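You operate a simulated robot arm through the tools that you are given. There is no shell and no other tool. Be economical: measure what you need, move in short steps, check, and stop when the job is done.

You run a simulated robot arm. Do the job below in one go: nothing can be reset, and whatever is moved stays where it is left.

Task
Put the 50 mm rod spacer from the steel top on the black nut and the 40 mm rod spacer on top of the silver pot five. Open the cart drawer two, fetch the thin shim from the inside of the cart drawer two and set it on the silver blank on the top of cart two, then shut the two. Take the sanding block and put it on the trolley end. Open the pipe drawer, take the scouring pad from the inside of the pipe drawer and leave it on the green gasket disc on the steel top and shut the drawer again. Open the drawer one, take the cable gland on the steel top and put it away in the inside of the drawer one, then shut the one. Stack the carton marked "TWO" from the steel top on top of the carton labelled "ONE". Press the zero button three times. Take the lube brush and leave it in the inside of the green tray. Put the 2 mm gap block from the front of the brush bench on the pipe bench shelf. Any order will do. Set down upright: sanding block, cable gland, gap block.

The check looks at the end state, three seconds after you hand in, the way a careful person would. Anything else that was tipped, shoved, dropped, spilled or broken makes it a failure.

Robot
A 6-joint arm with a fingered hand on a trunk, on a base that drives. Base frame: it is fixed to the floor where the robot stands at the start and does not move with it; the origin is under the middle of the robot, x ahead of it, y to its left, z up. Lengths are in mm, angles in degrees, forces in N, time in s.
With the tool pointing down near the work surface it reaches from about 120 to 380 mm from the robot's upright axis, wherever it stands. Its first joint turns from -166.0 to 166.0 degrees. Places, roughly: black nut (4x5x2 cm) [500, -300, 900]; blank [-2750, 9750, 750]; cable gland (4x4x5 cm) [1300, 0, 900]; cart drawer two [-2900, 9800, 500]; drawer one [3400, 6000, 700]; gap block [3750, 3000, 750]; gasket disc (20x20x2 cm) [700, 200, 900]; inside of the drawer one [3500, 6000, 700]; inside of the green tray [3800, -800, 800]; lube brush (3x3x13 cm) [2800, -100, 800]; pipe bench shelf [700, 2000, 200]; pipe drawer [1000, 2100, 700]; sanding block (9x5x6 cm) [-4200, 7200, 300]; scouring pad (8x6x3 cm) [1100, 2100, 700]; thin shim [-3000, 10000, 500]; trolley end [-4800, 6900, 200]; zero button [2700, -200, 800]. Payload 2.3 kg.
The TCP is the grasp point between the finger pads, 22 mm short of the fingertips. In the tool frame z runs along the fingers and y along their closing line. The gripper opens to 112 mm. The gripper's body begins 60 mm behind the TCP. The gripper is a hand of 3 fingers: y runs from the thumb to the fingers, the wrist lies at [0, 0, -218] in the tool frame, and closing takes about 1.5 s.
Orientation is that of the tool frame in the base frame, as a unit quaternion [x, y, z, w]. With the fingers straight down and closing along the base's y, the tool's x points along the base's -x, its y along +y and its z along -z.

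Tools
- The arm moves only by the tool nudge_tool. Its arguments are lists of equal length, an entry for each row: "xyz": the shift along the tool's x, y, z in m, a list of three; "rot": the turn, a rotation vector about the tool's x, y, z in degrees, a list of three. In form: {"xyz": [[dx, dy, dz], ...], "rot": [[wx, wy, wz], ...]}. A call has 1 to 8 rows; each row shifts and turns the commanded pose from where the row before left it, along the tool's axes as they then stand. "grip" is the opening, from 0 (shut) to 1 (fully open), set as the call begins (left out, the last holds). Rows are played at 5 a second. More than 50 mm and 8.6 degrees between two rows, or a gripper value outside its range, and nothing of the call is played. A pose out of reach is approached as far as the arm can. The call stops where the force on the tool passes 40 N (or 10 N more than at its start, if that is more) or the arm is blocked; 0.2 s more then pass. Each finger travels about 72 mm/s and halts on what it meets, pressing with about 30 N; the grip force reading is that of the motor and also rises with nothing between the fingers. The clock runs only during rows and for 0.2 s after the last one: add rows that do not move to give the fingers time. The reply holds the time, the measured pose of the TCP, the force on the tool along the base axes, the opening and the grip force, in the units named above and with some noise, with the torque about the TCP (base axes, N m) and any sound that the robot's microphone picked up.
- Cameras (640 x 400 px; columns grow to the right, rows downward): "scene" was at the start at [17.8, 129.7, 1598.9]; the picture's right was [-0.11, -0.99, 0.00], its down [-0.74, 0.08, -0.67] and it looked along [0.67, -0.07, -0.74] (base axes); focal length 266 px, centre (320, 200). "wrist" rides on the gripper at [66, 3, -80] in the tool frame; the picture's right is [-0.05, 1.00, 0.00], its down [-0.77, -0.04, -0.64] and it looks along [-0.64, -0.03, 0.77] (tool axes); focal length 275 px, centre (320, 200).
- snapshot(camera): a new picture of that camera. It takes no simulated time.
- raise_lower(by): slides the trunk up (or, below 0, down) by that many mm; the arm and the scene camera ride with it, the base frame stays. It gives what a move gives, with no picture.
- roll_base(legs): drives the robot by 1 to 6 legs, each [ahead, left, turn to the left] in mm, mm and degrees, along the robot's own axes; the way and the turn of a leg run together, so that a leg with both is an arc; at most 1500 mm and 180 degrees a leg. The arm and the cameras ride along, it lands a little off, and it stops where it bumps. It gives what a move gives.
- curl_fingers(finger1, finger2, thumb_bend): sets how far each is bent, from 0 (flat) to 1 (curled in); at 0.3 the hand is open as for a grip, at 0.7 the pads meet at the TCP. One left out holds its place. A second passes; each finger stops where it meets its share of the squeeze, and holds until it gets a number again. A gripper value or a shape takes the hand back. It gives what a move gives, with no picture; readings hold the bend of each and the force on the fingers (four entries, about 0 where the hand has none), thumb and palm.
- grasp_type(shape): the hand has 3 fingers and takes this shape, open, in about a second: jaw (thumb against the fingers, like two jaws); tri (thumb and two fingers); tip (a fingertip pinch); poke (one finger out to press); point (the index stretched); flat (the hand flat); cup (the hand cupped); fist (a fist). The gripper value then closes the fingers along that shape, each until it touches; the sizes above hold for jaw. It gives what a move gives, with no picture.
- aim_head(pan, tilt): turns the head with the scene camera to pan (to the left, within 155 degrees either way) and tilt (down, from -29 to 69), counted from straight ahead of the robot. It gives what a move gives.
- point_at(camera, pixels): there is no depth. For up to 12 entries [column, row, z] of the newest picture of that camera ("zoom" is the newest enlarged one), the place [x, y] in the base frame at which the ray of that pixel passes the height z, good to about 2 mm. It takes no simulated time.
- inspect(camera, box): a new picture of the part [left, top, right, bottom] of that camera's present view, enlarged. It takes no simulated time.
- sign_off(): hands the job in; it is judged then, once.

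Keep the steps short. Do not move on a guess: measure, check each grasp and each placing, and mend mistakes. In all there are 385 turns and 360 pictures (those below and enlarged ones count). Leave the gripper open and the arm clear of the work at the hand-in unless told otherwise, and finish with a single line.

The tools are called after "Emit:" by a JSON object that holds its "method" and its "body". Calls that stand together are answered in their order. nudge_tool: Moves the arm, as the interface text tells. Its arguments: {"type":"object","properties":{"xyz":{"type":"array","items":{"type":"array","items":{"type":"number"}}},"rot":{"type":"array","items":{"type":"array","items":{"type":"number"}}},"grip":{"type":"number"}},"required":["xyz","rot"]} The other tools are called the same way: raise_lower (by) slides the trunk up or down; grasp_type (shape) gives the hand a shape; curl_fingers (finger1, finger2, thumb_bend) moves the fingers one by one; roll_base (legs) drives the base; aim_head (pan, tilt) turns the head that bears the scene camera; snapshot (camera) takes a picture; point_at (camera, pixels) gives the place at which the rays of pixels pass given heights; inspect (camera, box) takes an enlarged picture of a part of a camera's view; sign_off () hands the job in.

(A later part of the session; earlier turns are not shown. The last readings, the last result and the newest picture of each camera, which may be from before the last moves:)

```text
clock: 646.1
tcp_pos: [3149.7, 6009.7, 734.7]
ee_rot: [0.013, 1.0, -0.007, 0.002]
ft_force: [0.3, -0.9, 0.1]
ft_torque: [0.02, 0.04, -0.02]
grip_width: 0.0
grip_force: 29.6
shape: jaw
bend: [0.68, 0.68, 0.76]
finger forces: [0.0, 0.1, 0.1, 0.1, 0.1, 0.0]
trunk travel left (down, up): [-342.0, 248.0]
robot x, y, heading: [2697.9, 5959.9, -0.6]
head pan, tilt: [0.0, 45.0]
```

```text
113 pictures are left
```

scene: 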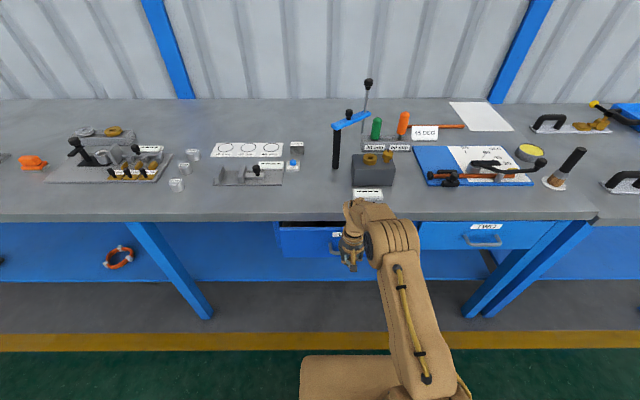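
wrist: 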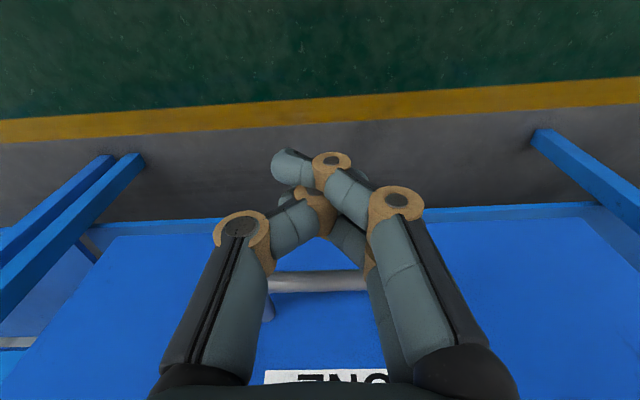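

Emit:
{"method": "roll_base", "body": {"legs": [[12, 0, 0], [10, 0, 0], [8, 0, 0], [8, 0, 0]]}}

Emit:
{"method": "inspect", "body": {"camera": "scene", "box": [260, 200, 540, 290]}}

```text
clock: 647.9
tcp_pos: [3184.6, 6009.5, 734.6]
ee_rot: [0.013, 1.0, -0.007, 0.002]
ft_force: [-19.9, 0.7, -1.5]
ft_torque: [-0.05, -0.06, 0.13]
grip_width: 0.3
grip_force: 29.8
shape: jaw
bend: [0.68, 0.68, 0.76]
finger forces: [0.0, 27.2, 0.1, 0.0, 0.0, 0.0]
trunk travel left (down, up): [-342.0, 248.0]
robot x, y, heading: [2735.4, 5958.7, -0.3]
head pan, tilt: [0.0, 45.0]
```

```text
2.29 times, centred on (400, 245) of scene
```

zoom: 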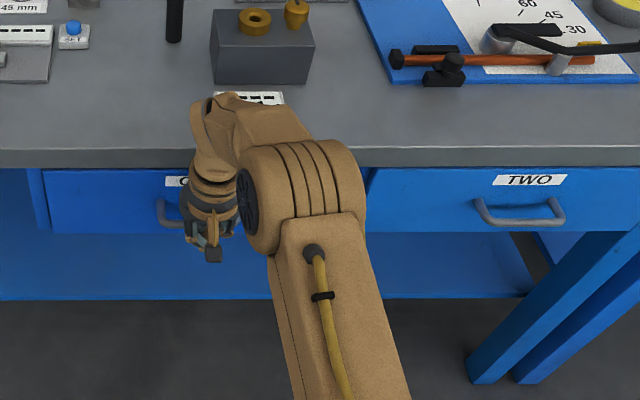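

Drawer one is shut (20 N resistance). Back off and survey the way to cart two (toward -x,+y).

Emit:
{"method": "roll_base", "body": {"legs": [[-600, 0, 0], [0, 0, 90]]}}

Emit:
{"method": "raise_lower", "body": {"by": 240}}

Emit:
{"method": "aim_head", "body": {"pan": 20, "tilt": 12}}

Emit:
{"method": "snapshot", "body": {"camera": "scene"}}

Emit:
{"method": "aim_head", "body": {"pan": 75, "tilt": 12}}

Emit:
{"method": "snapshot", "body": {"camera": "scene"}}

```text
clock: 655.1
tcp_pos: [2091.3, 6415.2, 734.4]
ee_rot: [-0.695, 0.719, -0.004, 0.005]
ft_force: [-0.6, -0.1, 0.1]
ft_torque: [0.01, 0.0, -0.01]
grip_width: 0.0
grip_force: 29.8
shape: jaw
bend: [0.68, 0.68, 0.76]
finger forces: [0.0, 0.0, 0.1, 0.0, 0.0, 0.0]
trunk travel left (down, up): [-342.0, 248.0]
robot x, y, heading: [2135.6, 5964.4, 89.2]
head pan, tilt: [0.0, 45.0]
```

```text
clock: 657.6
tcp_pos: [2090.8, 6414.8, 974.2]
ee_rot: [-0.695, 0.719, -0.004, 0.004]
ft_force: [-0.3, -0.4, -0.2]
ft_torque: [0.02, 0.03, -0.01]
grip_width: 0.0
grip_force: 30.1
shape: jaw
bend: [0.68, 0.68, 0.76]
finger forces: [0.0, 0.0, 0.0, 0.0, 0.0, 0.0]
trunk travel left (down, up): [-582.0, 8.0]
robot x, y, heading: [2132.9, 5965.4, 89.1]
head pan, tilt: [0.0, 45.0]
```

```text
clock: 658.6
tcp_pos: [2091.0, 6414.9, 973.9]
ee_rot: [-0.695, 0.719, -0.004, 0.005]
ft_force: [0.3, 0.5, -0.1]
ft_torque: [0.05, -0.01, -0.02]
grip_width: 0.3
grip_force: 30.0
shape: jaw
bend: [0.68, 0.68, 0.76]
finger forces: [0.0, 0.1, 0.0, 0.1, 0.0, 0.1]
trunk travel left (down, up): [-582.0, 8.0]
robot x, y, heading: [2136.5, 5965.3, 89.1]
head pan, tilt: [20.0, 12.0]
```

```text
111 pictures are left
```

scene: 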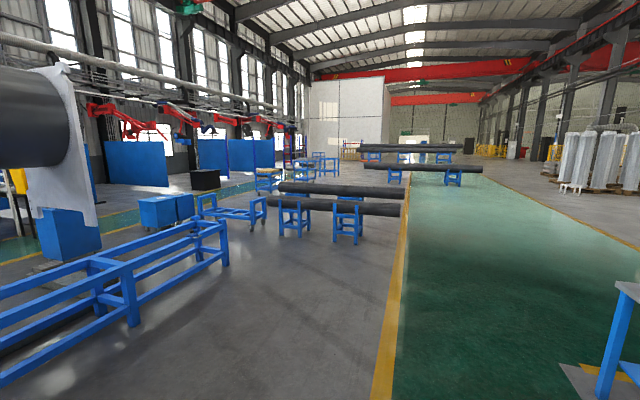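

```text
clock: 659.8
tcp_pos: [2091.1, 6414.5, 974.3]
ee_rot: [-0.695, 0.719, -0.004, 0.005]
ft_force: [0.3, -0.1, -0.1]
ft_torque: [-0.02, 0.03, 0.02]
grip_width: 0.1
grip_force: 29.5
shape: jaw
bend: [0.68, 0.68, 0.76]
finger forces: [0.0, 0.0, 0.1, 0.0, 0.0, 0.0]
trunk travel left (down, up): [-582.0, 8.0]
robot x, y, heading: [2135.3, 5964.6, 89.1]
head pan, tilt: [75.0, 12.0]
```

```text
110 pictures are left
```

scene: 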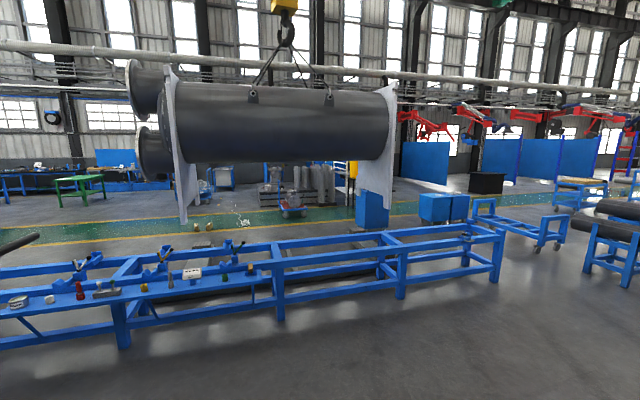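

Emit:
{"method": "point_at", "body": {"camera": "scene", "pixels": [[497, 283, 0], [400, 298, 0], [480, 215, 0], [540, 252, 0], [590, 276, 0], [450, 216, 0], [380, 205, 0], [340, 214, 0], [285, 217, 0], [560, 205, 0], [500, 193, 0], [200, 225, 0]]}}

Emit:
{"method": "inspect", "body": {"camera": "scene", "box": [380, 150, 640, 290]}}

Emit:
{"method": "inspect", "body": {"camera": "scene", "box": [160, 140, 420, 260]}}

```text
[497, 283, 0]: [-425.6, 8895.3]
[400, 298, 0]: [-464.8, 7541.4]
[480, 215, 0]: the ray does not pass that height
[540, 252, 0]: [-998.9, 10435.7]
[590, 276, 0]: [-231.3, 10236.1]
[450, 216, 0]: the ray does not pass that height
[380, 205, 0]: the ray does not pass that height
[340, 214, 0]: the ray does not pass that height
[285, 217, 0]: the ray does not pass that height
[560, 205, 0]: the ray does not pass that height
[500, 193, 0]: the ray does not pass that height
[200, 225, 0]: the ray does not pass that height
```

```text
2.46 times, centred on (510, 220) of scene
```

zoom: 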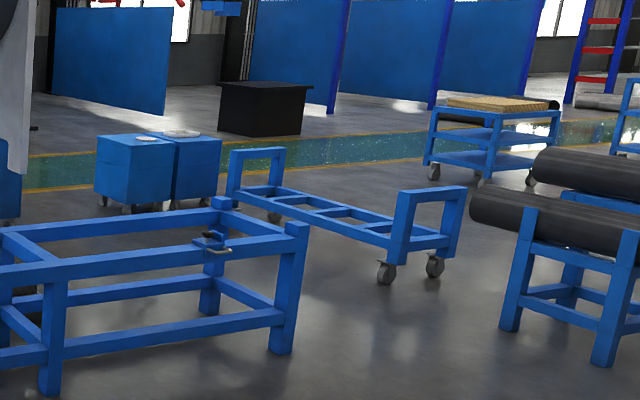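

```text
2.46 times, centred on (290, 200) of scene
```

zoom: 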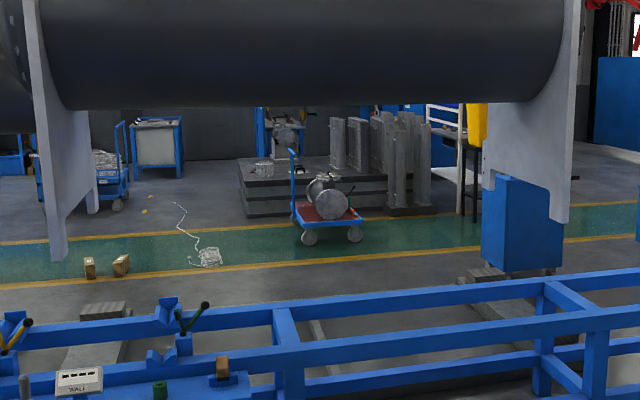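

I see the two blue carts at (440–470,205), beyond the long stand's end (y≈8900) and before the pipe racks (y≥10236). Drive to y≈9450, then toward -x, and look again.

Emit:
{"method": "roll_base", "body": {"legs": [[1500, 0, 0], [1500, 0, 1], [450, 0, 0], [0, 1400, 0]]}}

Emit:
{"method": "aim_head", "body": {"pan": 85, "tilt": 22}}

Emit:
{"method": "snapshot", "body": {"camera": "scene"}}

```text
clock: 683.2
tcp_pos: [747.0, 9897.4, 974.6]
ee_rot: [-0.698, 0.716, -0.004, 0.005]
ft_force: [0.4, 0.1, 0.3]
ft_torque: [0.02, 0.01, -0.02]
grip_width: 0.2
grip_force: 30.8
shape: jaw
bend: [0.68, 0.68, 0.76]
finger forces: [0.0, 0.0, 0.0, 0.0, 0.0, 0.1]
trunk travel left (down, up): [-582.0, 8.0]
robot x, y, heading: [793.0, 9447.8, 89.6]
head pan, tilt: [75.0, 12.0]
```

```text
clock: 683.9
tcp_pos: [747.1, 9897.9, 974.3]
ee_rot: [-0.697, 0.717, -0.004, 0.005]
ft_force: [1.1, 0.0, 0.2]
ft_torque: [0.02, 0.02, 0.0]
grip_width: 0.0
grip_force: 30.3
shape: jaw
bend: [0.68, 0.68, 0.76]
finger forces: [0.0, 0.0, 0.0, 0.0, 0.1, 0.0]
trunk travel left (down, up): [-582.0, 8.0]
robot x, y, heading: [793.4, 9450.5, 89.6]
head pan, tilt: [85.0, 22.0]
```

```text
107 pictures are left
```

scene: 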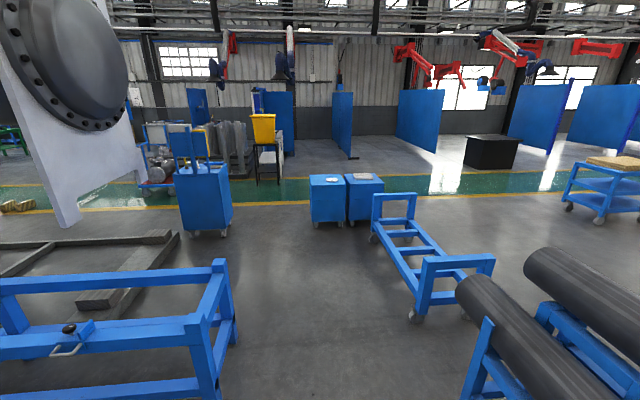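

Emit:
{"method": "point_at", "body": {"camera": "scene", "pixels": [[220, 398, 0], [238, 345, 0], [415, 322, 0], [375, 242, 0], [346, 224, 0], [383, 218, 0], [312, 224, 0], [226, 235, 0], [182, 233, 0], [180, 235, 0], [100, 310, 0], [465, 395, 0]]}}

Emit:
{"method": "inspect", "body": {"camera": "scene", "box": [290, 160, 400, 240]}}

```text
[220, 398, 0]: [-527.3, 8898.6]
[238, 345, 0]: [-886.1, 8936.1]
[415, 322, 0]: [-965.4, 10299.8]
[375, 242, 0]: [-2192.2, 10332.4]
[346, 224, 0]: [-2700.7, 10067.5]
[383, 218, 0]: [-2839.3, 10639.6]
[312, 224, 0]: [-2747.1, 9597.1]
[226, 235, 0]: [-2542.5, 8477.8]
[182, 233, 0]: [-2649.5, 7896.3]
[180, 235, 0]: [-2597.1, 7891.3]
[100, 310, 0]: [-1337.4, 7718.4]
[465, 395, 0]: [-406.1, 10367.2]
```

```text
5.00 times, centred on (345, 200) of scene
```

zoom: 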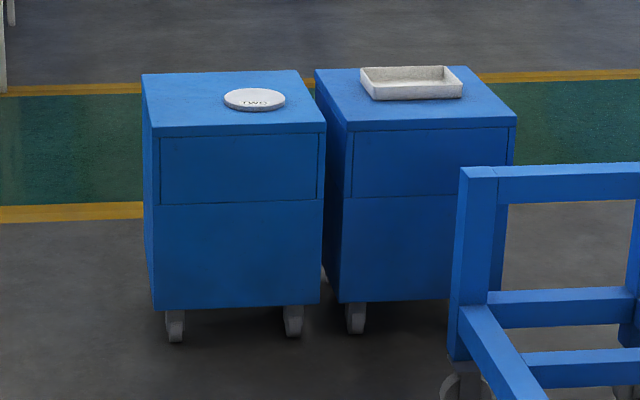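

Cart TWO is the left one (blank labelled TWO on top), at x≈-2730…, y 9590–10060. No handle on this side; move closer along y=9450 and look.

Emit:
{"method": "roll_base", "body": {"legs": [[0, 1500, 0], [0, 900, 0]]}}

Emit:
{"method": "aim_head", "body": {"pan": 85, "tilt": 35}}

Emit:
{"method": "snapshot", "body": {"camera": "scene"}}

```text
clock: 695.6
tcp_pos: [-1637.5, 9917.3, 973.6]
ee_rot: [-0.697, 0.717, -0.004, 0.004]
ft_force: [0.3, 0.6, 0.2]
ft_torque: [-0.01, -0.01, -0.03]
grip_width: 0.1
grip_force: 29.7
shape: jaw
bend: [0.68, 0.68, 0.76]
finger forces: [0.1, 0.0, 0.0, 0.1, 0.0, 0.1]
trunk travel left (down, up): [-582.0, 8.0]
robot x, y, heading: [-1592.2, 9468.0, 89.5]
head pan, tilt: [85.0, 22.0]
```

```text
clock: 696.4
tcp_pos: [-1636.9, 9917.2, 974.6]
ee_rot: [-0.696, 0.718, -0.004, 0.005]
ft_force: [0.6, 0.3, -0.4]
ft_torque: [0.03, 0.02, 0.0]
grip_width: 0.0
grip_force: 29.6
shape: jaw
bend: [0.68, 0.68, 0.76]
finger forces: [0.0, 0.1, 0.0, 0.1, 0.0, 0.0]
trunk travel left (down, up): [-582.0, 8.0]
robot x, y, heading: [-1590.2, 9469.0, 89.5]
head pan, tilt: [85.0, 35.0]
```

```text
105 pictures are left
```

scene: 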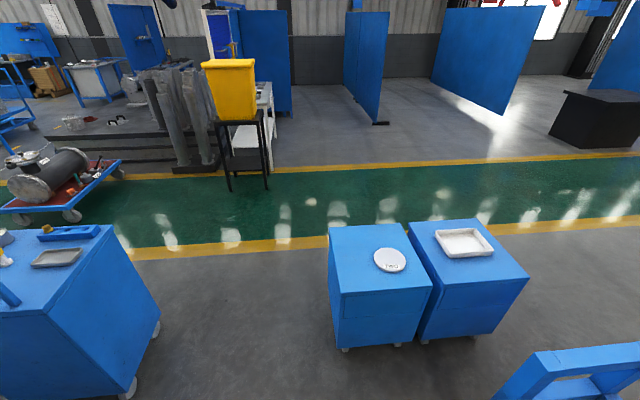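

Emit:
{"method": "point_at", "body": {"camera": "scene", "pixels": [[230, 191, 0], [265, 187, 0], [70, 215, 0], [122, 175, 0], [345, 348, 0], [330, 228, 600], [408, 223, 600], [158, 330, 0], [128, 395, 0], [430, 290, 600], [330, 295, 600], [5, 190, 300]]}}

Emit:
{"method": "inspect", "body": {"camera": "scene", "box": [300, 200, 560, 360]}}

```text
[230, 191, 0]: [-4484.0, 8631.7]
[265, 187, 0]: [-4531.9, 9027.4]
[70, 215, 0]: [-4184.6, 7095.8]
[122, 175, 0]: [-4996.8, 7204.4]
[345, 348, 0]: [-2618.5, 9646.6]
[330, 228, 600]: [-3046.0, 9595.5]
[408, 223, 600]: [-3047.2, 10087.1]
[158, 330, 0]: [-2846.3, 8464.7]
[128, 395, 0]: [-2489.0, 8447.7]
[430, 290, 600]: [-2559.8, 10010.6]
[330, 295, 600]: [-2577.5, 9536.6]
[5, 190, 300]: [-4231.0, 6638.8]
```

```text
2.46 times, centred on (430, 280) of scene
```

zoom: 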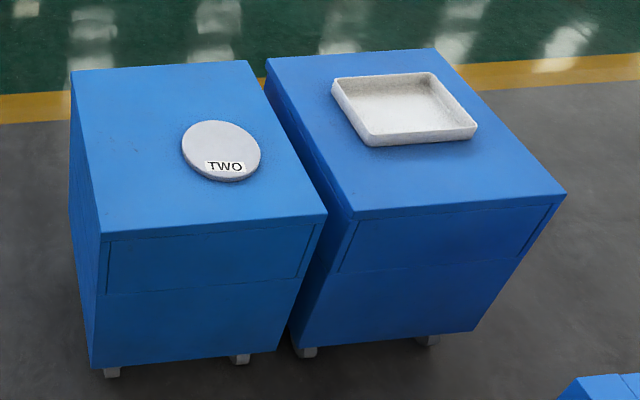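

No handles here; go round through the gap at y≈9030 to the walkway side (-x) and look back.

Emit:
{"method": "roll_base", "body": {"legs": [[0, 0, 90], [0, 430, 0], [1150, 0, 0], [1150, 0, 0], [0, 0, -90]]}}

Emit:
{"method": "aim_head", "body": {"pan": -50, "tilt": 38}}

Emit:
{"method": "snapshot", "body": {"camera": "scene"}}

```text
clock: 717.6
tcp_pos: [-3954.8, 9492.8, 973.8]
ee_rot: [-0.702, 0.713, -0.004, 0.005]
ft_force: [-0.3, 0.6, 0.4]
ft_torque: [0.02, 0.0, -0.02]
grip_width: 0.0
grip_force: 30.4
shape: jaw
bend: [0.68, 0.68, 0.76]
finger forces: [0.1, 0.0, 0.0, 0.0, 0.0, 0.0]
trunk travel left (down, up): [-582.0, 8.0]
robot x, y, heading: [-3900.4, 9044.0, 90.3]
head pan, tilt: [85.0, 35.0]
```

```text
clock: 719.8
tcp_pos: [-3954.2, 9492.5, 973.3]
ee_rot: [-0.701, 0.713, -0.002, 0.004]
ft_force: [-1.1, 0.2, 0.0]
ft_torque: [0.0, 0.0, 0.04]
grip_width: 0.0
grip_force: 29.7
shape: jaw
bend: [0.68, 0.68, 0.76]
finger forces: [0.0, 0.1, 0.0, 0.0, 0.0, 0.0]
trunk travel left (down, up): [-582.0, 8.0]
robot x, y, heading: [-3906.3, 9043.1, 90.4]
head pan, tilt: [-50.0, 38.0]
```

```text
103 pictures are left
```

scene: 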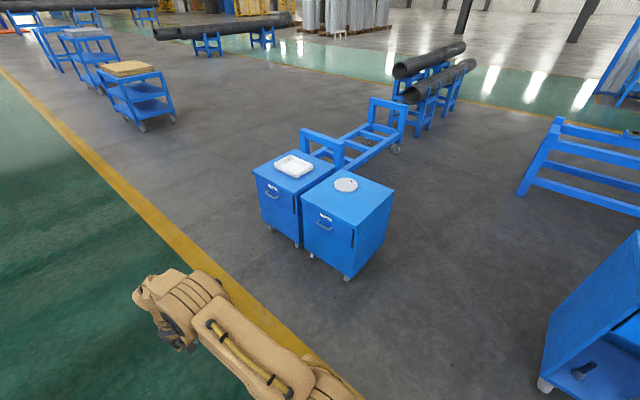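

The drawers face this side; cart two's handle at (323,226). Measure roughly, then face it.

Emit:
{"method": "point_at", "body": {"camera": "scene", "pixels": [[323, 226, 500], [323, 226, 550], [300, 205, 650], [355, 230, 650], [313, 257, 0], [346, 280, 0], [346, 185, 660], [384, 275, 0]]}}

Emit:
{"method": "roll_base", "body": {"legs": [[0, 0, -90], [0, 700, 0]]}}

Emit:
{"method": "aim_head", "body": {"pan": 0, "tilt": 50}}

Emit:
{"method": "snapshot", "body": {"camera": "scene"}}

```text
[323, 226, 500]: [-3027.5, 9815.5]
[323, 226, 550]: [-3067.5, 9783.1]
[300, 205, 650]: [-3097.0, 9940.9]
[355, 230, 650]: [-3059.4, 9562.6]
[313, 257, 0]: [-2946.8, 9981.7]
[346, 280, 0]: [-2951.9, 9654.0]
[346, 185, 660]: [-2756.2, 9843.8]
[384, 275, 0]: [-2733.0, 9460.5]
```

```text
clock: 727.4
tcp_pos: [-3457.1, 9802.3, 973.3]
ee_rot: [0.008, 1.0, -0.006, 0.001]
ft_force: [-0.3, 0.7, 0.1]
ft_torque: [0.01, -0.02, -0.01]
grip_width: 0.0
grip_force: 30.3
shape: jaw
bend: [0.68, 0.68, 0.76]
finger forces: [0.0, 0.1, 0.1, 0.1, 0.0, 0.0]
trunk travel left (down, up): [-582.0, 8.0]
robot x, y, heading: [-3905.6, 9750.0, 0.3]
head pan, tilt: [-50.0, 38.0]
```

```text
clock: 728.6
tcp_pos: [-3456.0, 9802.8, 975.1]
ee_rot: [0.008, 1.0, -0.006, 0.001]
ft_force: [-0.6, 1.0, -0.3]
ft_torque: [0.0, 0.0, -0.01]
grip_width: 0.1
grip_force: 29.7
shape: jaw
bend: [0.68, 0.68, 0.76]
finger forces: [0.0, 0.0, 0.0, 0.0, 0.1, 0.0]
trunk travel left (down, up): [-582.0, 8.0]
robot x, y, heading: [-3903.6, 9750.1, 0.3]
head pan, tilt: [0.0, 50.0]
```

```text
102 pictures are left
```

scene: 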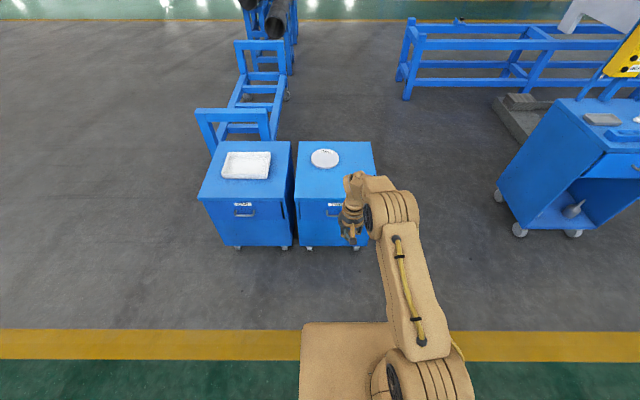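

Open the hand, retract a little, yaw -90° and tilt as before.

Emit:
{"method": "nudge_tool", "body": {"xyz": [[0.03, 0, -0.03], [0.03, 0, -0.03], [0, 0, 0], [0, 0, 0], [0, 0, 0], [0, 0, 0], [0, 0, 0], [0, 0, 0]], "rot": [[0, 0, 0], [0, 0, 0], [0, 0, -8.4], [0, 0, -8.4], [0, 0, -8.4], [0, 0, -8.4], [0, 0, -8.4], [0, 0, -8.4]], "grip": 1}}

Emit:
{"method": "nudge_tool", "body": {"xyz": [[0, 0, 0], [0, 0, 0], [0, 0, 0], [0, 0, 0], [0, 0, 0], [0, 0, 0], [0, 0, 0]], "rot": [[0, 0, -8.4], [0, 0, -8.4], [0, 0, -8.4], [0, 0, -8.4], [0, 0, -6], [7.5, 0, 0], [7.5, 0, 0]]}}

Emit:
{"method": "raise_lower", "body": {"by": -240}}

Emit:
{"method": "snapshot", "body": {"camera": "scene"}}

Emit:
{"method": "inspect", "body": {"camera": "scene", "box": [270, 130, 400, 260]}}

```text
clock: 730.4
tcp_pos: [-3516.9, 9803.7, 1034.4]
ee_rot: [-0.421, 0.907, -0.006, -0.002]
ft_force: [0.0, 0.1, 0.3]
ft_torque: [-0.02, -0.01, 0.0]
grip_width: 112.1
grip_force: 0.0
shape: jaw
bend: [0.3, 0.3, 0.3]
finger forces: [0.1, 0.1, 0.0, 0.0, 0.0, 0.0]
trunk travel left (down, up): [-582.0, 8.0]
robot x, y, heading: [-3906.5, 9748.9, 0.3]
head pan, tilt: [0.0, 50.0]
```

```text
clock: 732.0
tcp_pos: [-3536.3, 9828.8, 1021.8]
ee_rot: [-0.697, 0.705, -0.098, 0.089]
ft_force: [0.3, 0.8, 0.8]
ft_torque: [0.03, 0.02, -0.01]
grip_width: 112.2
grip_force: 0.1
shape: jaw
bend: [0.3, 0.3, 0.3]
finger forces: [0.0, 0.0, 0.0, 0.0, 0.1, 0.0]
out of reach, approached as far as the arm can: row 4, 5
trunk travel left (down, up): [-582.0, 8.0]
robot x, y, heading: [-3905.1, 9750.5, 0.3]
head pan, tilt: [0.0, 50.0]
```

```text
clock: 734.5
tcp_pos: [-3535.5, 9829.0, 781.6]
ee_rot: [-0.696, 0.706, -0.098, 0.088]
ft_force: [-0.3, 0.1, -0.2]
ft_torque: [-0.01, -0.02, -0.02]
grip_width: 111.9
grip_force: 0.1
shape: jaw
bend: [0.3, 0.3, 0.3]
finger forces: [0.0, 0.1, 0.1, 0.0, 0.1, 0.0]
trunk travel left (down, up): [-342.0, 248.0]
robot x, y, heading: [-3906.0, 9752.4, 0.2]
head pan, tilt: [0.0, 50.0]
```

```text
101 pictures are left
```

scene: 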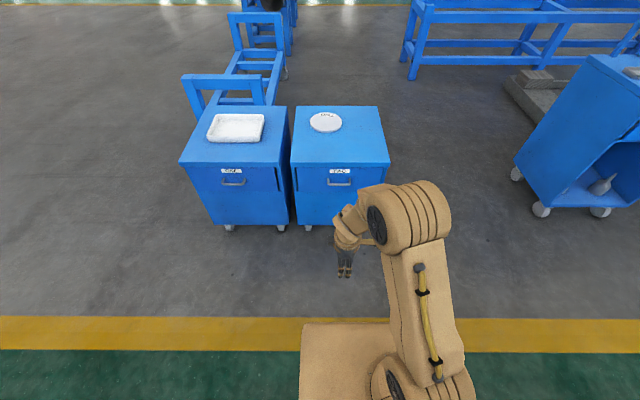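

```text
3.08 times, centred on (335, 195) of scene
```

zoom: 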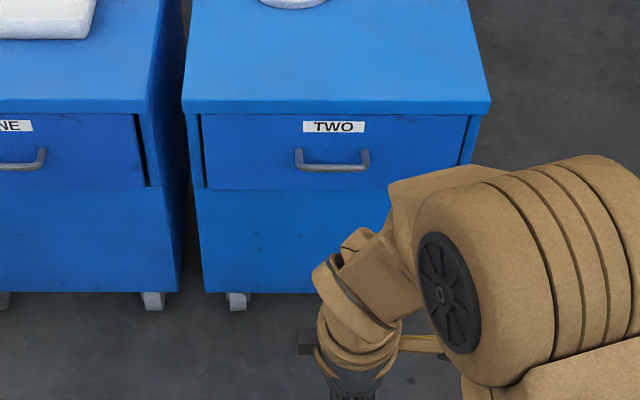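

Emit:
{"method": "point_at", "body": {"camera": "scene", "pixels": [[308.5, 230, 0], [338.9, 184.6, 500], [338.9, 184.6, 550], [338.9, 184.6, 600], [340, 164, 600], [340, 164, 650], [340, 164, 700], [294, 166, 650], [390, 164, 650], [325, 121, 650], [325, 121, 700]]}}

```text
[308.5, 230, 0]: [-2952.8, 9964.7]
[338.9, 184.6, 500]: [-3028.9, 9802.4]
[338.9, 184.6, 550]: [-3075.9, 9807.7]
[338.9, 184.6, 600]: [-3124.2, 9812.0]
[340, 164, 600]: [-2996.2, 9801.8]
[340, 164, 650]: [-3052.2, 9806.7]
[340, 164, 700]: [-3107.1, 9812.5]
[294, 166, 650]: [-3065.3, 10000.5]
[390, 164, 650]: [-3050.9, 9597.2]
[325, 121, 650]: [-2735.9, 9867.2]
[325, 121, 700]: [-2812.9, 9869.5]
```

I need the cart's height: lower the trunk 150 (needed anyway) and triangulate from the two heights.

Emit:
{"method": "raise_lower", "body": {"by": -150}}

Emit:
{"method": "snapshot", "body": {"camera": "scene"}}

Emit:
{"method": "inspect", "body": {"camera": "scene", "box": [270, 80, 400, 210]}}

```text
clock: 736.3
tcp_pos: [-3535.0, 9828.6, 631.3]
ee_rot: [-0.696, 0.706, -0.098, 0.088]
ft_force: [-0.2, -0.5, 0.1]
ft_torque: [0.0, -0.03, -0.02]
grip_width: 111.9
grip_force: 0.1
shape: jaw
bend: [0.3, 0.3, 0.3]
finger forces: [0.0, 0.0, 0.1, 0.1, 0.0, 0.0]
trunk travel left (down, up): [-192.0, 398.0]
robot x, y, heading: [-3906.2, 9749.0, 0.1]
head pan, tilt: [0.0, 50.0]
```

```text
99 pictures are left
```

scene: 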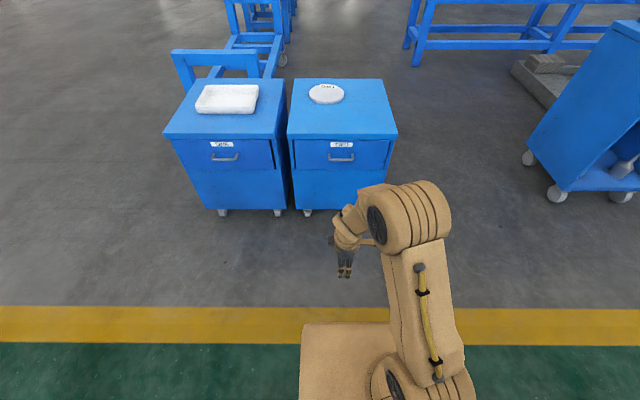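

```text
3.08 times, centred on (335, 145) of scene
```

zoom: 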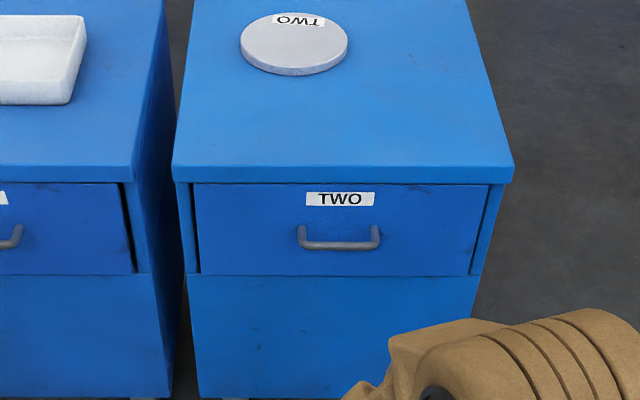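

Emit:
{"method": "point_at", "body": {"camera": "scene", "pixels": [[341.1, 160.3, 500], [341.1, 160.3, 550], [341.1, 160.3, 600], [340, 134.3, 600], [340, 134.3, 650], [340, 134.3, 700], [287.2, 134.3, 680], [397.7, 134.3, 680], [326, 93, 680], [326, 93, 700]]}}

```text
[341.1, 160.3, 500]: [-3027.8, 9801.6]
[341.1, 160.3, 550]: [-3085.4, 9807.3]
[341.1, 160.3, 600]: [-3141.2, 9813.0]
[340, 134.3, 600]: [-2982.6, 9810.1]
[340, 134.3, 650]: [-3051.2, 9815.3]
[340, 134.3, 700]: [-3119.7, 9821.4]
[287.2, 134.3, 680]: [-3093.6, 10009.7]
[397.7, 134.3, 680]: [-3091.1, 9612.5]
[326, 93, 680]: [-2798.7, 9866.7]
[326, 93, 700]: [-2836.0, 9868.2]
```

Handle bar ≈ (-3033,9802,505), cart top ≈ 636. Roll ahead 395 and look from the wrist.

Emit:
{"method": "roll_base", "body": {"legs": [[395, 0, 0]]}}

Emit:
{"method": "nudge_tool", "body": {"xyz": [[0.025, 0.005, 0.02], [0, 0.008, 0.03], [0, 0.008, 0.03], [0, 0, 0]], "rot": [[0, 0, 0], [0, 0, 0], [0, 0, 0], [0, 0, 0]]}}

Emit:
{"method": "snapshot", "body": {"camera": "wrist"}}

Emit:
{"method": "snapshot", "body": {"camera": "scene"}}

```text
clock: 738.7
tcp_pos: [-3141.2, 9830.0, 631.3]
ee_rot: [-0.696, 0.706, -0.098, 0.088]
ft_force: [-0.3, 0.8, 0.2]
ft_torque: [-0.03, 0.01, -0.03]
grip_width: 111.7
grip_force: 0.1
shape: jaw
bend: [0.3, 0.3, 0.3]
finger forces: [0.0, 0.1, 0.0, 0.0, 0.0, 0.1]
trunk travel left (down, up): [-192.0, 398.0]
robot x, y, heading: [-3512.4, 9755.6, 0.6]
head pan, tilt: [0.0, 50.0]
```

```text
clock: 739.7
tcp_pos: [-3139.5, 9804.0, 553.1]
ee_rot: [-0.697, 0.705, -0.097, 0.087]
ft_force: [-0.6, -0.4, 0.1]
ft_torque: [-0.03, -0.02, -0.01]
grip_width: 112.1
grip_force: 0.1
shape: jaw
bend: [0.3, 0.3, 0.3]
finger forces: [0.0, 0.1, 0.1, 0.0, 0.0, 0.0]
out of reach, approached as far as the arm can: row 2
trunk travel left (down, up): [-192.0, 398.0]
robot x, y, heading: [-3511.2, 9751.8, 0.5]
head pan, tilt: [0.0, 50.0]
```

```text
97 pictures are left
```

wrist: 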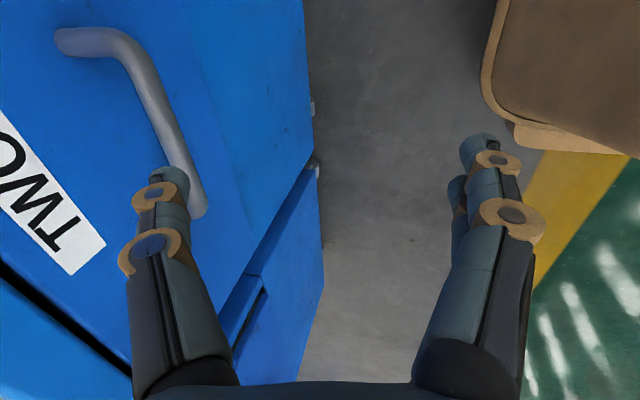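

```text
96 pictures are left
```

scene: 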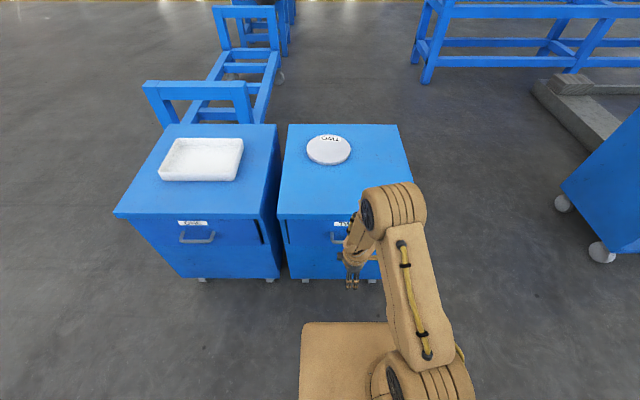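

The bar is still inside of the thumb line. Lower 24 mm, move 52 mm toward the drawer (passing just above the bar), look.

Emit:
{"method": "nudge_tool", "body": {"xyz": [[0, 0.0062, 0.0232], [0, -0.0247, 0.0066], [0, -0.0247, 0.0066], [0, 0, 0]], "rot": [[0, 0, 0], [0, 0, 0], [0, 0, 0], [0, 0, 0]]}}

Emit:
{"method": "snapshot", "body": {"camera": "wrist"}}

```text
clock: 740.7
tcp_pos: [-3100.9, 9802.4, 528.7]
ee_rot: [-0.696, 0.706, -0.103, 0.085]
ft_force: [-0.3, 0.3, 0.0]
ft_torque: [0.02, 0.05, -0.02]
grip_width: 111.8
grip_force: 0.0
shape: jaw
bend: [0.3, 0.3, 0.3]
finger forces: [0.0, 0.0, 0.1, 0.0, 0.0, 0.0]
out of reach, approached as far as the arm can: row 3
trunk travel left (down, up): [-192.0, 398.0]
robot x, y, heading: [-3512.2, 9752.1, 0.3]
head pan, tilt: [0.0, 50.0]
```

```text
95 pictures are left
```

wrist: 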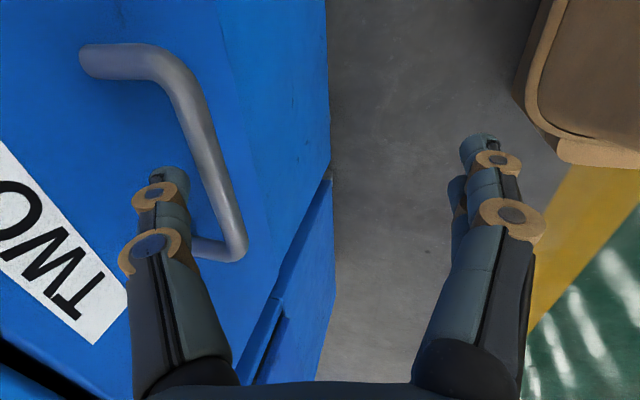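

The thumb is now between bar and drawer. Lower 16 mm and pull gently 60.

Emit:
{"method": "nudge_tool", "body": {"xyz": [[0, 0.002, 0.0077], [0, 0.002, 0.0077], [0, 0, 0]], "rot": [[0, 0, 0], [0, 0, 0], [0, 0, 0]]}}

Emit:
{"method": "roll_base", "body": {"legs": [[-30, 0, 0], [-30, 0, 0]]}}

Emit:
{"method": "snapshot", "body": {"camera": "wrist"}}

Emit:
{"method": "snapshot", "body": {"camera": "scene"}}

```text
clock: 741.5
tcp_pos: [-3099.2, 9801.1, 513.7]
ee_rot: [-0.697, 0.705, -0.098, 0.088]
ft_force: [1.5, 0.2, 1.8]
ft_torque: [-0.03, -0.11, 0.0]
grip_width: 111.9
grip_force: 0.0
shape: jaw
bend: [0.3, 0.3, 0.29]
finger forces: [0.1, 0.0, 0.0, 0.1, 1.9, 0.1]
trunk travel left (down, up): [-192.0, 398.0]
robot x, y, heading: [-3511.7, 9749.4, 0.5]
head pan, tilt: [0.0, 50.0]
```

```text
clock: 742.8
tcp_pos: [-3160.3, 9801.9, 513.4]
ee_rot: [-0.696, 0.706, -0.097, 0.088]
ft_force: [0.2, 0.4, -0.4]
ft_torque: [-0.01, 0.02, -0.01]
grip_width: 112.1
grip_force: 0.1
shape: jaw
bend: [0.3, 0.3, 0.3]
finger forces: [0.0, 0.0, 0.0, 0.0, 0.1, 0.0]
trunk travel left (down, up): [-192.0, 398.0]
robot x, y, heading: [-3570.6, 9749.5, 0.5]
head pan, tilt: [0.0, 50.0]
```

```text
94 pictures are left
```

wrist: 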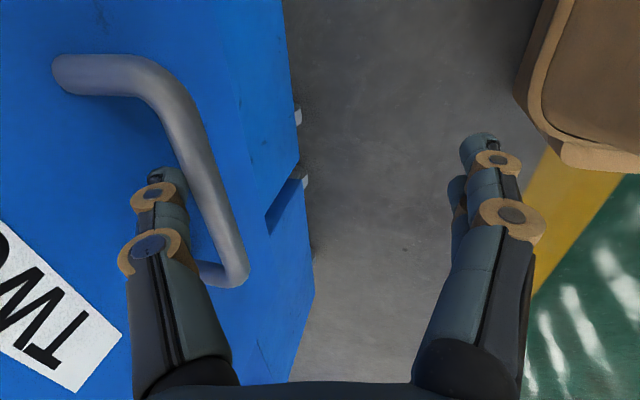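

```text
93 pictures are left
```

scene: 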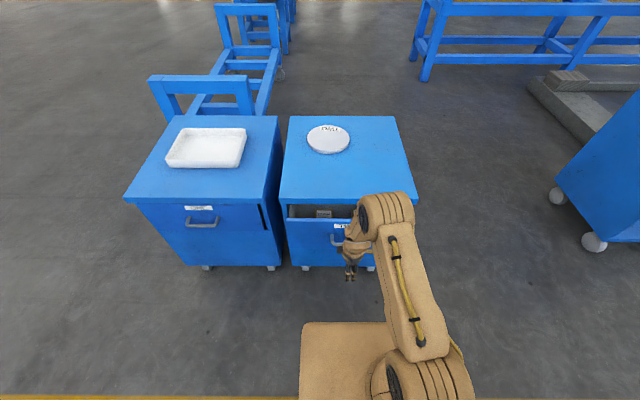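

It opens, the cart stays put. Pull 140 more, then lift the thumb out.

Emit:
{"method": "roll_base", "body": {"legs": [[-50, 0, 0], [-50, 0, 0], [-40, 0, 0]]}}

Emit:
{"method": "nudge_tool", "body": {"xyz": [[0, -0.0078, -0.029], [0, -0.0078, -0.029], [0, -0.0078, -0.029], [0, -0.0078, -0.029], [0, 0, 0]], "rot": [[0, 0, 0], [0, 0, 0], [0, 0, 0], [0, 0, 0], [0, 0, 0]]}}

Emit:
{"method": "raise_lower", "body": {"by": 150}}

Emit:
{"method": "snapshot", "body": {"camera": "scene"}}

Emit:
{"method": "inspect", "body": {"camera": "scene", "box": [250, 120, 440, 290]}}

```text
clock: 744.8
tcp_pos: [-3301.3, 9801.0, 513.5]
ee_rot: [-0.696, 0.706, -0.098, 0.087]
ft_force: [-0.2, -0.1, -0.2]
ft_torque: [0.01, 0.0, -0.01]
grip_width: 112.1
grip_force: 0.0
shape: jaw
bend: [0.3, 0.3, 0.3]
finger forces: [0.1, 0.0, 0.0, 0.0, 0.0, 0.0]
trunk travel left (down, up): [-192.0, 398.0]
robot x, y, heading: [-3712.6, 9748.5, 0.6]
head pan, tilt: [0.0, 50.0]
```

```text
clock: 746.0
tcp_pos: [-3301.7, 9801.6, 632.9]
ee_rot: [-0.697, 0.705, -0.097, 0.087]
ft_force: [0.3, -0.8, 0.1]
ft_torque: [0.0, 0.02, 0.03]
grip_width: 111.9
grip_force: 0.0
shape: jaw
bend: [0.3, 0.3, 0.3]
finger forces: [0.1, 0.0, 0.1, 0.1, 0.0, 0.0]
trunk travel left (down, up): [-192.0, 398.0]
robot x, y, heading: [-3711.6, 9747.8, 0.3]
head pan, tilt: [0.0, 50.0]
```

```text
clock: 747.7
tcp_pos: [-3301.2, 9801.5, 783.3]
ee_rot: [-0.697, 0.705, -0.098, 0.088]
ft_force: [0.4, -0.2, -0.4]
ft_torque: [-0.01, 0.01, 0.0]
grip_width: 112.1
grip_force: 0.1
shape: jaw
bend: [0.3, 0.3, 0.3]
finger forces: [0.0, 0.0, 0.0, 0.1, 0.0, 0.1]
trunk travel left (down, up): [-342.0, 248.0]
robot x, y, heading: [-3712.2, 9751.5, 0.6]
head pan, tilt: [0.0, 50.0]
```

```text
92 pictures are left
```

scene: 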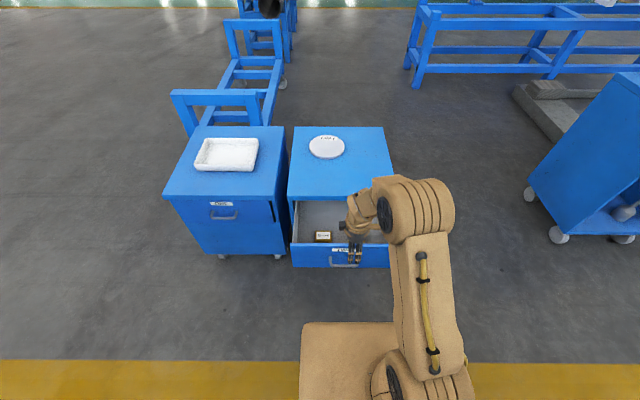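

```text
2.35 times, centred on (345, 205) of scene
```

zoom: 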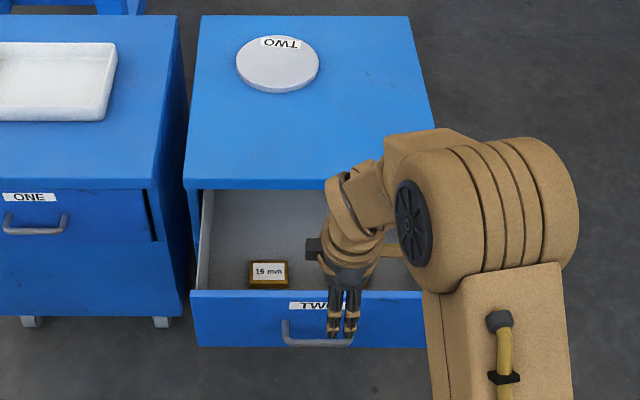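

A block labelled "15 mm" is visible; other items may be behind my hand. Restore the hand and shift aside to see the whole drawer.

Emit:
{"method": "nudge_tool", "body": {"xyz": [[0, 0, 0], [0, 0, 0], [0, 0, 0], [0, 0, 0], [0, 0, 0], [0, 0, 0], [0, 0, 0], [0, 0, 0]], "rot": [[-7.5, 0, 0], [-7.5, 0, 0], [0, 0, 8.2], [0, 0, 8.2], [0, 0, 8.2], [0, 0, 8.2], [0, 0, 8.2], [0, 0, 8.2]]}}

Emit:
{"method": "nudge_tool", "body": {"xyz": [[0.03, 0, -0.02], [0.03, 0, -0.02], [0.03, 0, 0], [0.03, 0, 0], [0, 0, 0], [0, 0, 0]], "rot": [[0, 0, 8.2], [0, 0, 8.2], [0, 0, 8.2], [0, 0, 8.2], [0, 0, 7.5], [0, 0, 0]]}}

Emit:
{"method": "snapshot", "body": {"camera": "scene"}}

Emit:
{"method": "snapshot", "body": {"camera": "wrist"}}

```text
clock: 749.5
tcp_pos: [-3326.8, 9829.0, 768.3]
ee_rot: [-0.341, 0.94, -0.006, -0.001]
ft_force: [0.2, 0.3, -1.0]
ft_torque: [0.01, 0.02, 0.01]
grip_width: 111.9
grip_force: 0.1
shape: jaw
bend: [0.3, 0.3, 0.3]
finger forces: [0.2, 0.0, 0.0, 0.0, 0.1, 0.0]
out of reach, approached as far as the arm can: row 1, 2
trunk travel left (down, up): [-342.0, 248.0]
robot x, y, heading: [-3712.6, 9751.5, 0.5]
head pan, tilt: [0.0, 50.0]
```

```text
clock: 750.9
tcp_pos: [-3432.2, 9773.7, 810.1]
ee_rot: [0.004, 1.0, -0.006, 0.001]
ft_force: [-0.8, -0.4, -0.3]
ft_torque: [0.01, 0.01, 0.02]
grip_width: 111.9
grip_force: 0.1
shape: jaw
bend: [0.3, 0.3, 0.3]
finger forces: [0.0, 0.0, 0.1, 0.0, 0.0, 0.1]
trunk travel left (down, up): [-342.0, 248.0]
robot x, y, heading: [-3713.0, 9749.0, 0.4]
head pan, tilt: [0.0, 50.0]
```

```text
90 pictures are left
```

scene: 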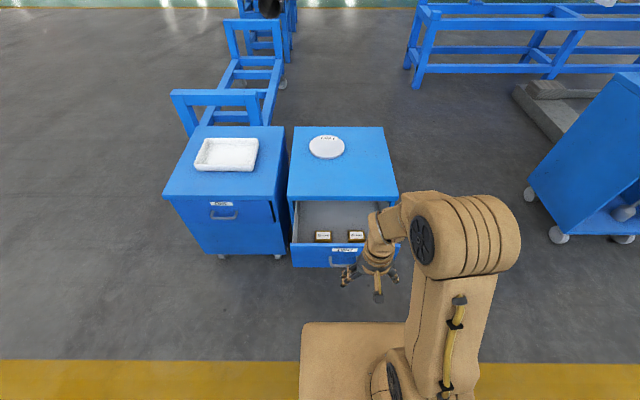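

```text
89 pictures are left
```

wrist: 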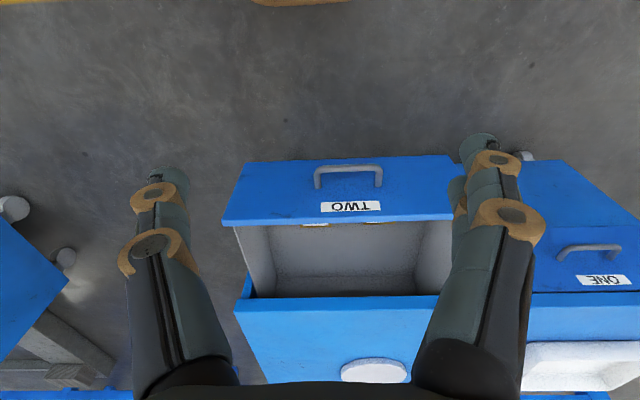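

Emit:
{"method": "inspect", "body": {"camera": "scene", "box": [305, 220, 375, 255]}}

Emit:
{"method": "inspect", "body": {"camera": "scene", "box": [280, 120, 400, 270]}}

```text
9.14 times, centred on (340, 238) of scene
```

zoom: 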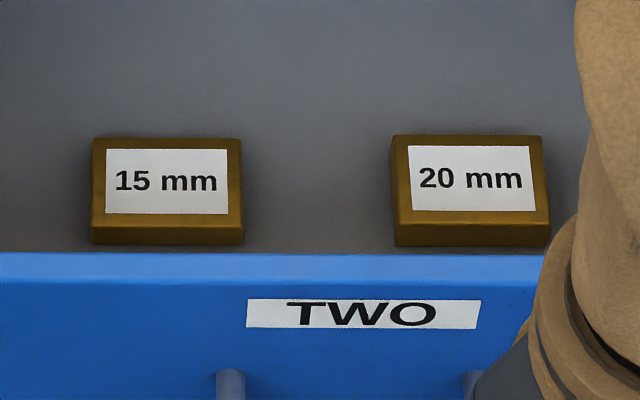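

```text
2.67 times, centred on (340, 195) of scene
```

zoom: 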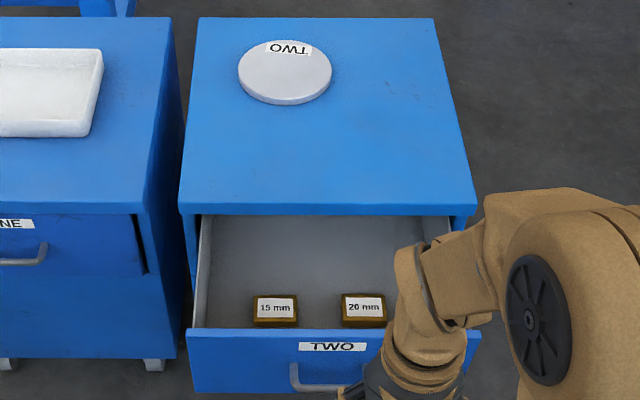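

Shims: 15 mm and 20 mm; the thin one is the 15 mm (left). Measure its place relative to the drawer front.

Emit:
{"method": "point_at", "body": {"camera": "scene", "pixels": [[315.3, 242.6, 460], [331.5, 242.6, 460], [315, 231.3, 475], [331.3, 231.3, 475], [323, 243.7, 555], [323, 243.7, 540], [323, 246.8, 555], [294, 245, 550], [399, 245, 550], [325.5, 147, 645], [340, 196, 640]]}}

```text
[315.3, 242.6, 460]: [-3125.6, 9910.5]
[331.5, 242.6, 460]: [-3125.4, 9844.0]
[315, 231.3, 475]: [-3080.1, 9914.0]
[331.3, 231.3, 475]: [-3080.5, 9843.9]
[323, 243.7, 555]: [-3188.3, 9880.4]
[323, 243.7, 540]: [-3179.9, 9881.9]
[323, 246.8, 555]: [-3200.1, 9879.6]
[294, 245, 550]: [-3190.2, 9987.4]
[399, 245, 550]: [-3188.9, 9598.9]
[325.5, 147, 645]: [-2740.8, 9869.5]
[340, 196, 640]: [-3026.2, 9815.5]
```

The shim is ≈ (-3102,9878), 45 deep × 68 wide, ~60 mm behind the front panel. I'll yaw the hand -90° so the camera clears the panel, and grip across x.

Emit:
{"method": "nudge_tool", "body": {"xyz": [[-0.02, 0.02, 0], [-0.02, 0.02, 0], [-0.02, 0.02, 0], [0, 0, 0], [0, 0, 0], [0, 0, 0]], "rot": [[0, 0, 0], [0, 0, 0], [0, 0, 0], [0, 0, -8.4], [0, 0, -8.4], [0, 0, -8.4]]}}

Emit:
{"method": "nudge_tool", "body": {"xyz": [[0, 0, 0], [0, 0, 0], [0, 0, 0], [0, 0, 0], [0, 0, 0], [0, 0, 0], [0, 0, 0], [0, 0, 0]], "rot": [[0, 0, -8.4], [0, 0, -8.4], [0, 0, -8.4], [0, 0, -8.4], [0, 0, -8.4], [0, 0, -8.4], [0, 0, -8.4], [0, 0, -5.5]]}}

Emit:
{"method": "roll_base", "body": {"legs": [[180, 0, 0]]}}

Emit:
{"method": "snapshot", "body": {"camera": "wrist"}}

Emit:
{"method": "snapshot", "body": {"camera": "scene"}}

```text
clock: 752.3
tcp_pos: [-3370.6, 9834.4, 808.4]
ee_rot: [-0.218, 0.976, -0.006, 0.0]
ft_force: [0.2, 1.0, 0.4]
ft_torque: [-0.01, 0.01, 0.0]
grip_width: 111.8
grip_force: 0.0
shape: jaw
bend: [0.3, 0.3, 0.3]
finger forces: [0.1, 0.0, 0.0, 0.0, 0.0, 0.0]
trunk travel left (down, up): [-342.0, 248.0]
robot x, y, heading: [-3711.9, 9749.9, 0.2]
head pan, tilt: [0.0, 50.0]
```

```text
clock: 754.1
tcp_pos: [-3370.8, 9834.9, 808.1]
ee_rot: [-0.702, 0.712, -0.006, -0.004]
ft_force: [-0.3, 0.0, -0.4]
ft_torque: [0.0, -0.01, 0.03]
grip_width: 111.8
grip_force: 0.0
shape: jaw
bend: [0.3, 0.3, 0.3]
finger forces: [0.0, 0.0, 0.1, 0.1, 0.1, 0.0]
trunk travel left (down, up): [-342.0, 248.0]
robot x, y, heading: [-3714.3, 9749.5, 0.3]
head pan, tilt: [0.0, 50.0]
```

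```text
clock: 755.6
tcp_pos: [-3192.0, 9835.8, 807.9]
ee_rot: [-0.702, 0.712, -0.007, -0.005]
ft_force: [0.1, 0.4, 0.5]
ft_torque: [0.01, -0.01, -0.03]
grip_width: 112.0
grip_force: 0.0
shape: jaw
bend: [0.3, 0.3, 0.3]
finger forces: [0.0, 0.0, 0.0, 0.0, 0.1, 0.1]
trunk travel left (down, up): [-342.0, 248.0]
robot x, y, heading: [-3535.6, 9751.6, 0.5]
head pan, tilt: [0.0, 50.0]
```

```text
86 pictures are left
```

wrist: 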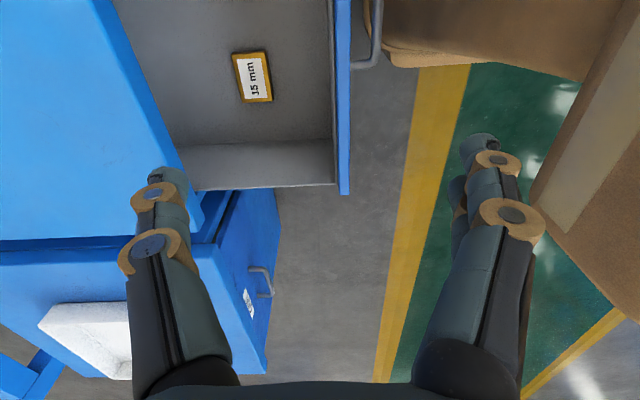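

```text
85 pictures are left
```

scene: 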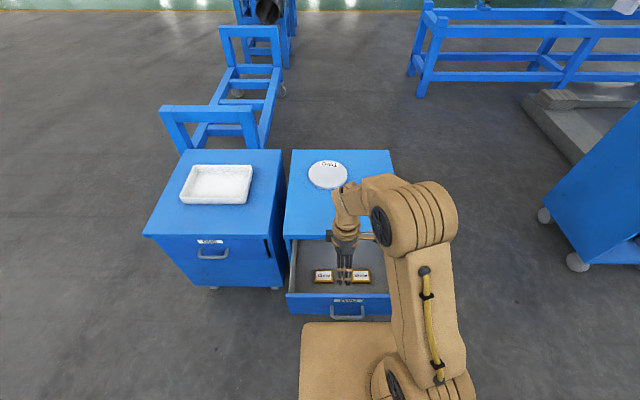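

Emit:
{"method": "point_at", "body": {"camera": "wrist", "pixels": [[253, 77, 480], [253, 77, 460], [253, 77, 440], [234, 57, 460], [270, 98, 460], [345, 190, 550]]}}

Emit:
{"method": "point_at", "body": {"camera": "scene", "pixels": [[323.5, 276, 480], [323.5, 276, 460], [323.5, 276, 440], [328, 176, 645], [328, 176, 655]]}}

```text
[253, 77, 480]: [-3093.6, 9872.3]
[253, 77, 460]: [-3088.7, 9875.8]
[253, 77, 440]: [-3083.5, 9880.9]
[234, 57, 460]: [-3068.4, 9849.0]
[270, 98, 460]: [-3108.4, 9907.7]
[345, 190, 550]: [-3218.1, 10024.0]
```

```text
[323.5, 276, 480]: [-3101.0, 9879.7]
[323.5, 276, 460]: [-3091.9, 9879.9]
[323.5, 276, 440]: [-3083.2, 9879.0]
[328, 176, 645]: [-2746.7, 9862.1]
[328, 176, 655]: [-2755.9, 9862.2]
```

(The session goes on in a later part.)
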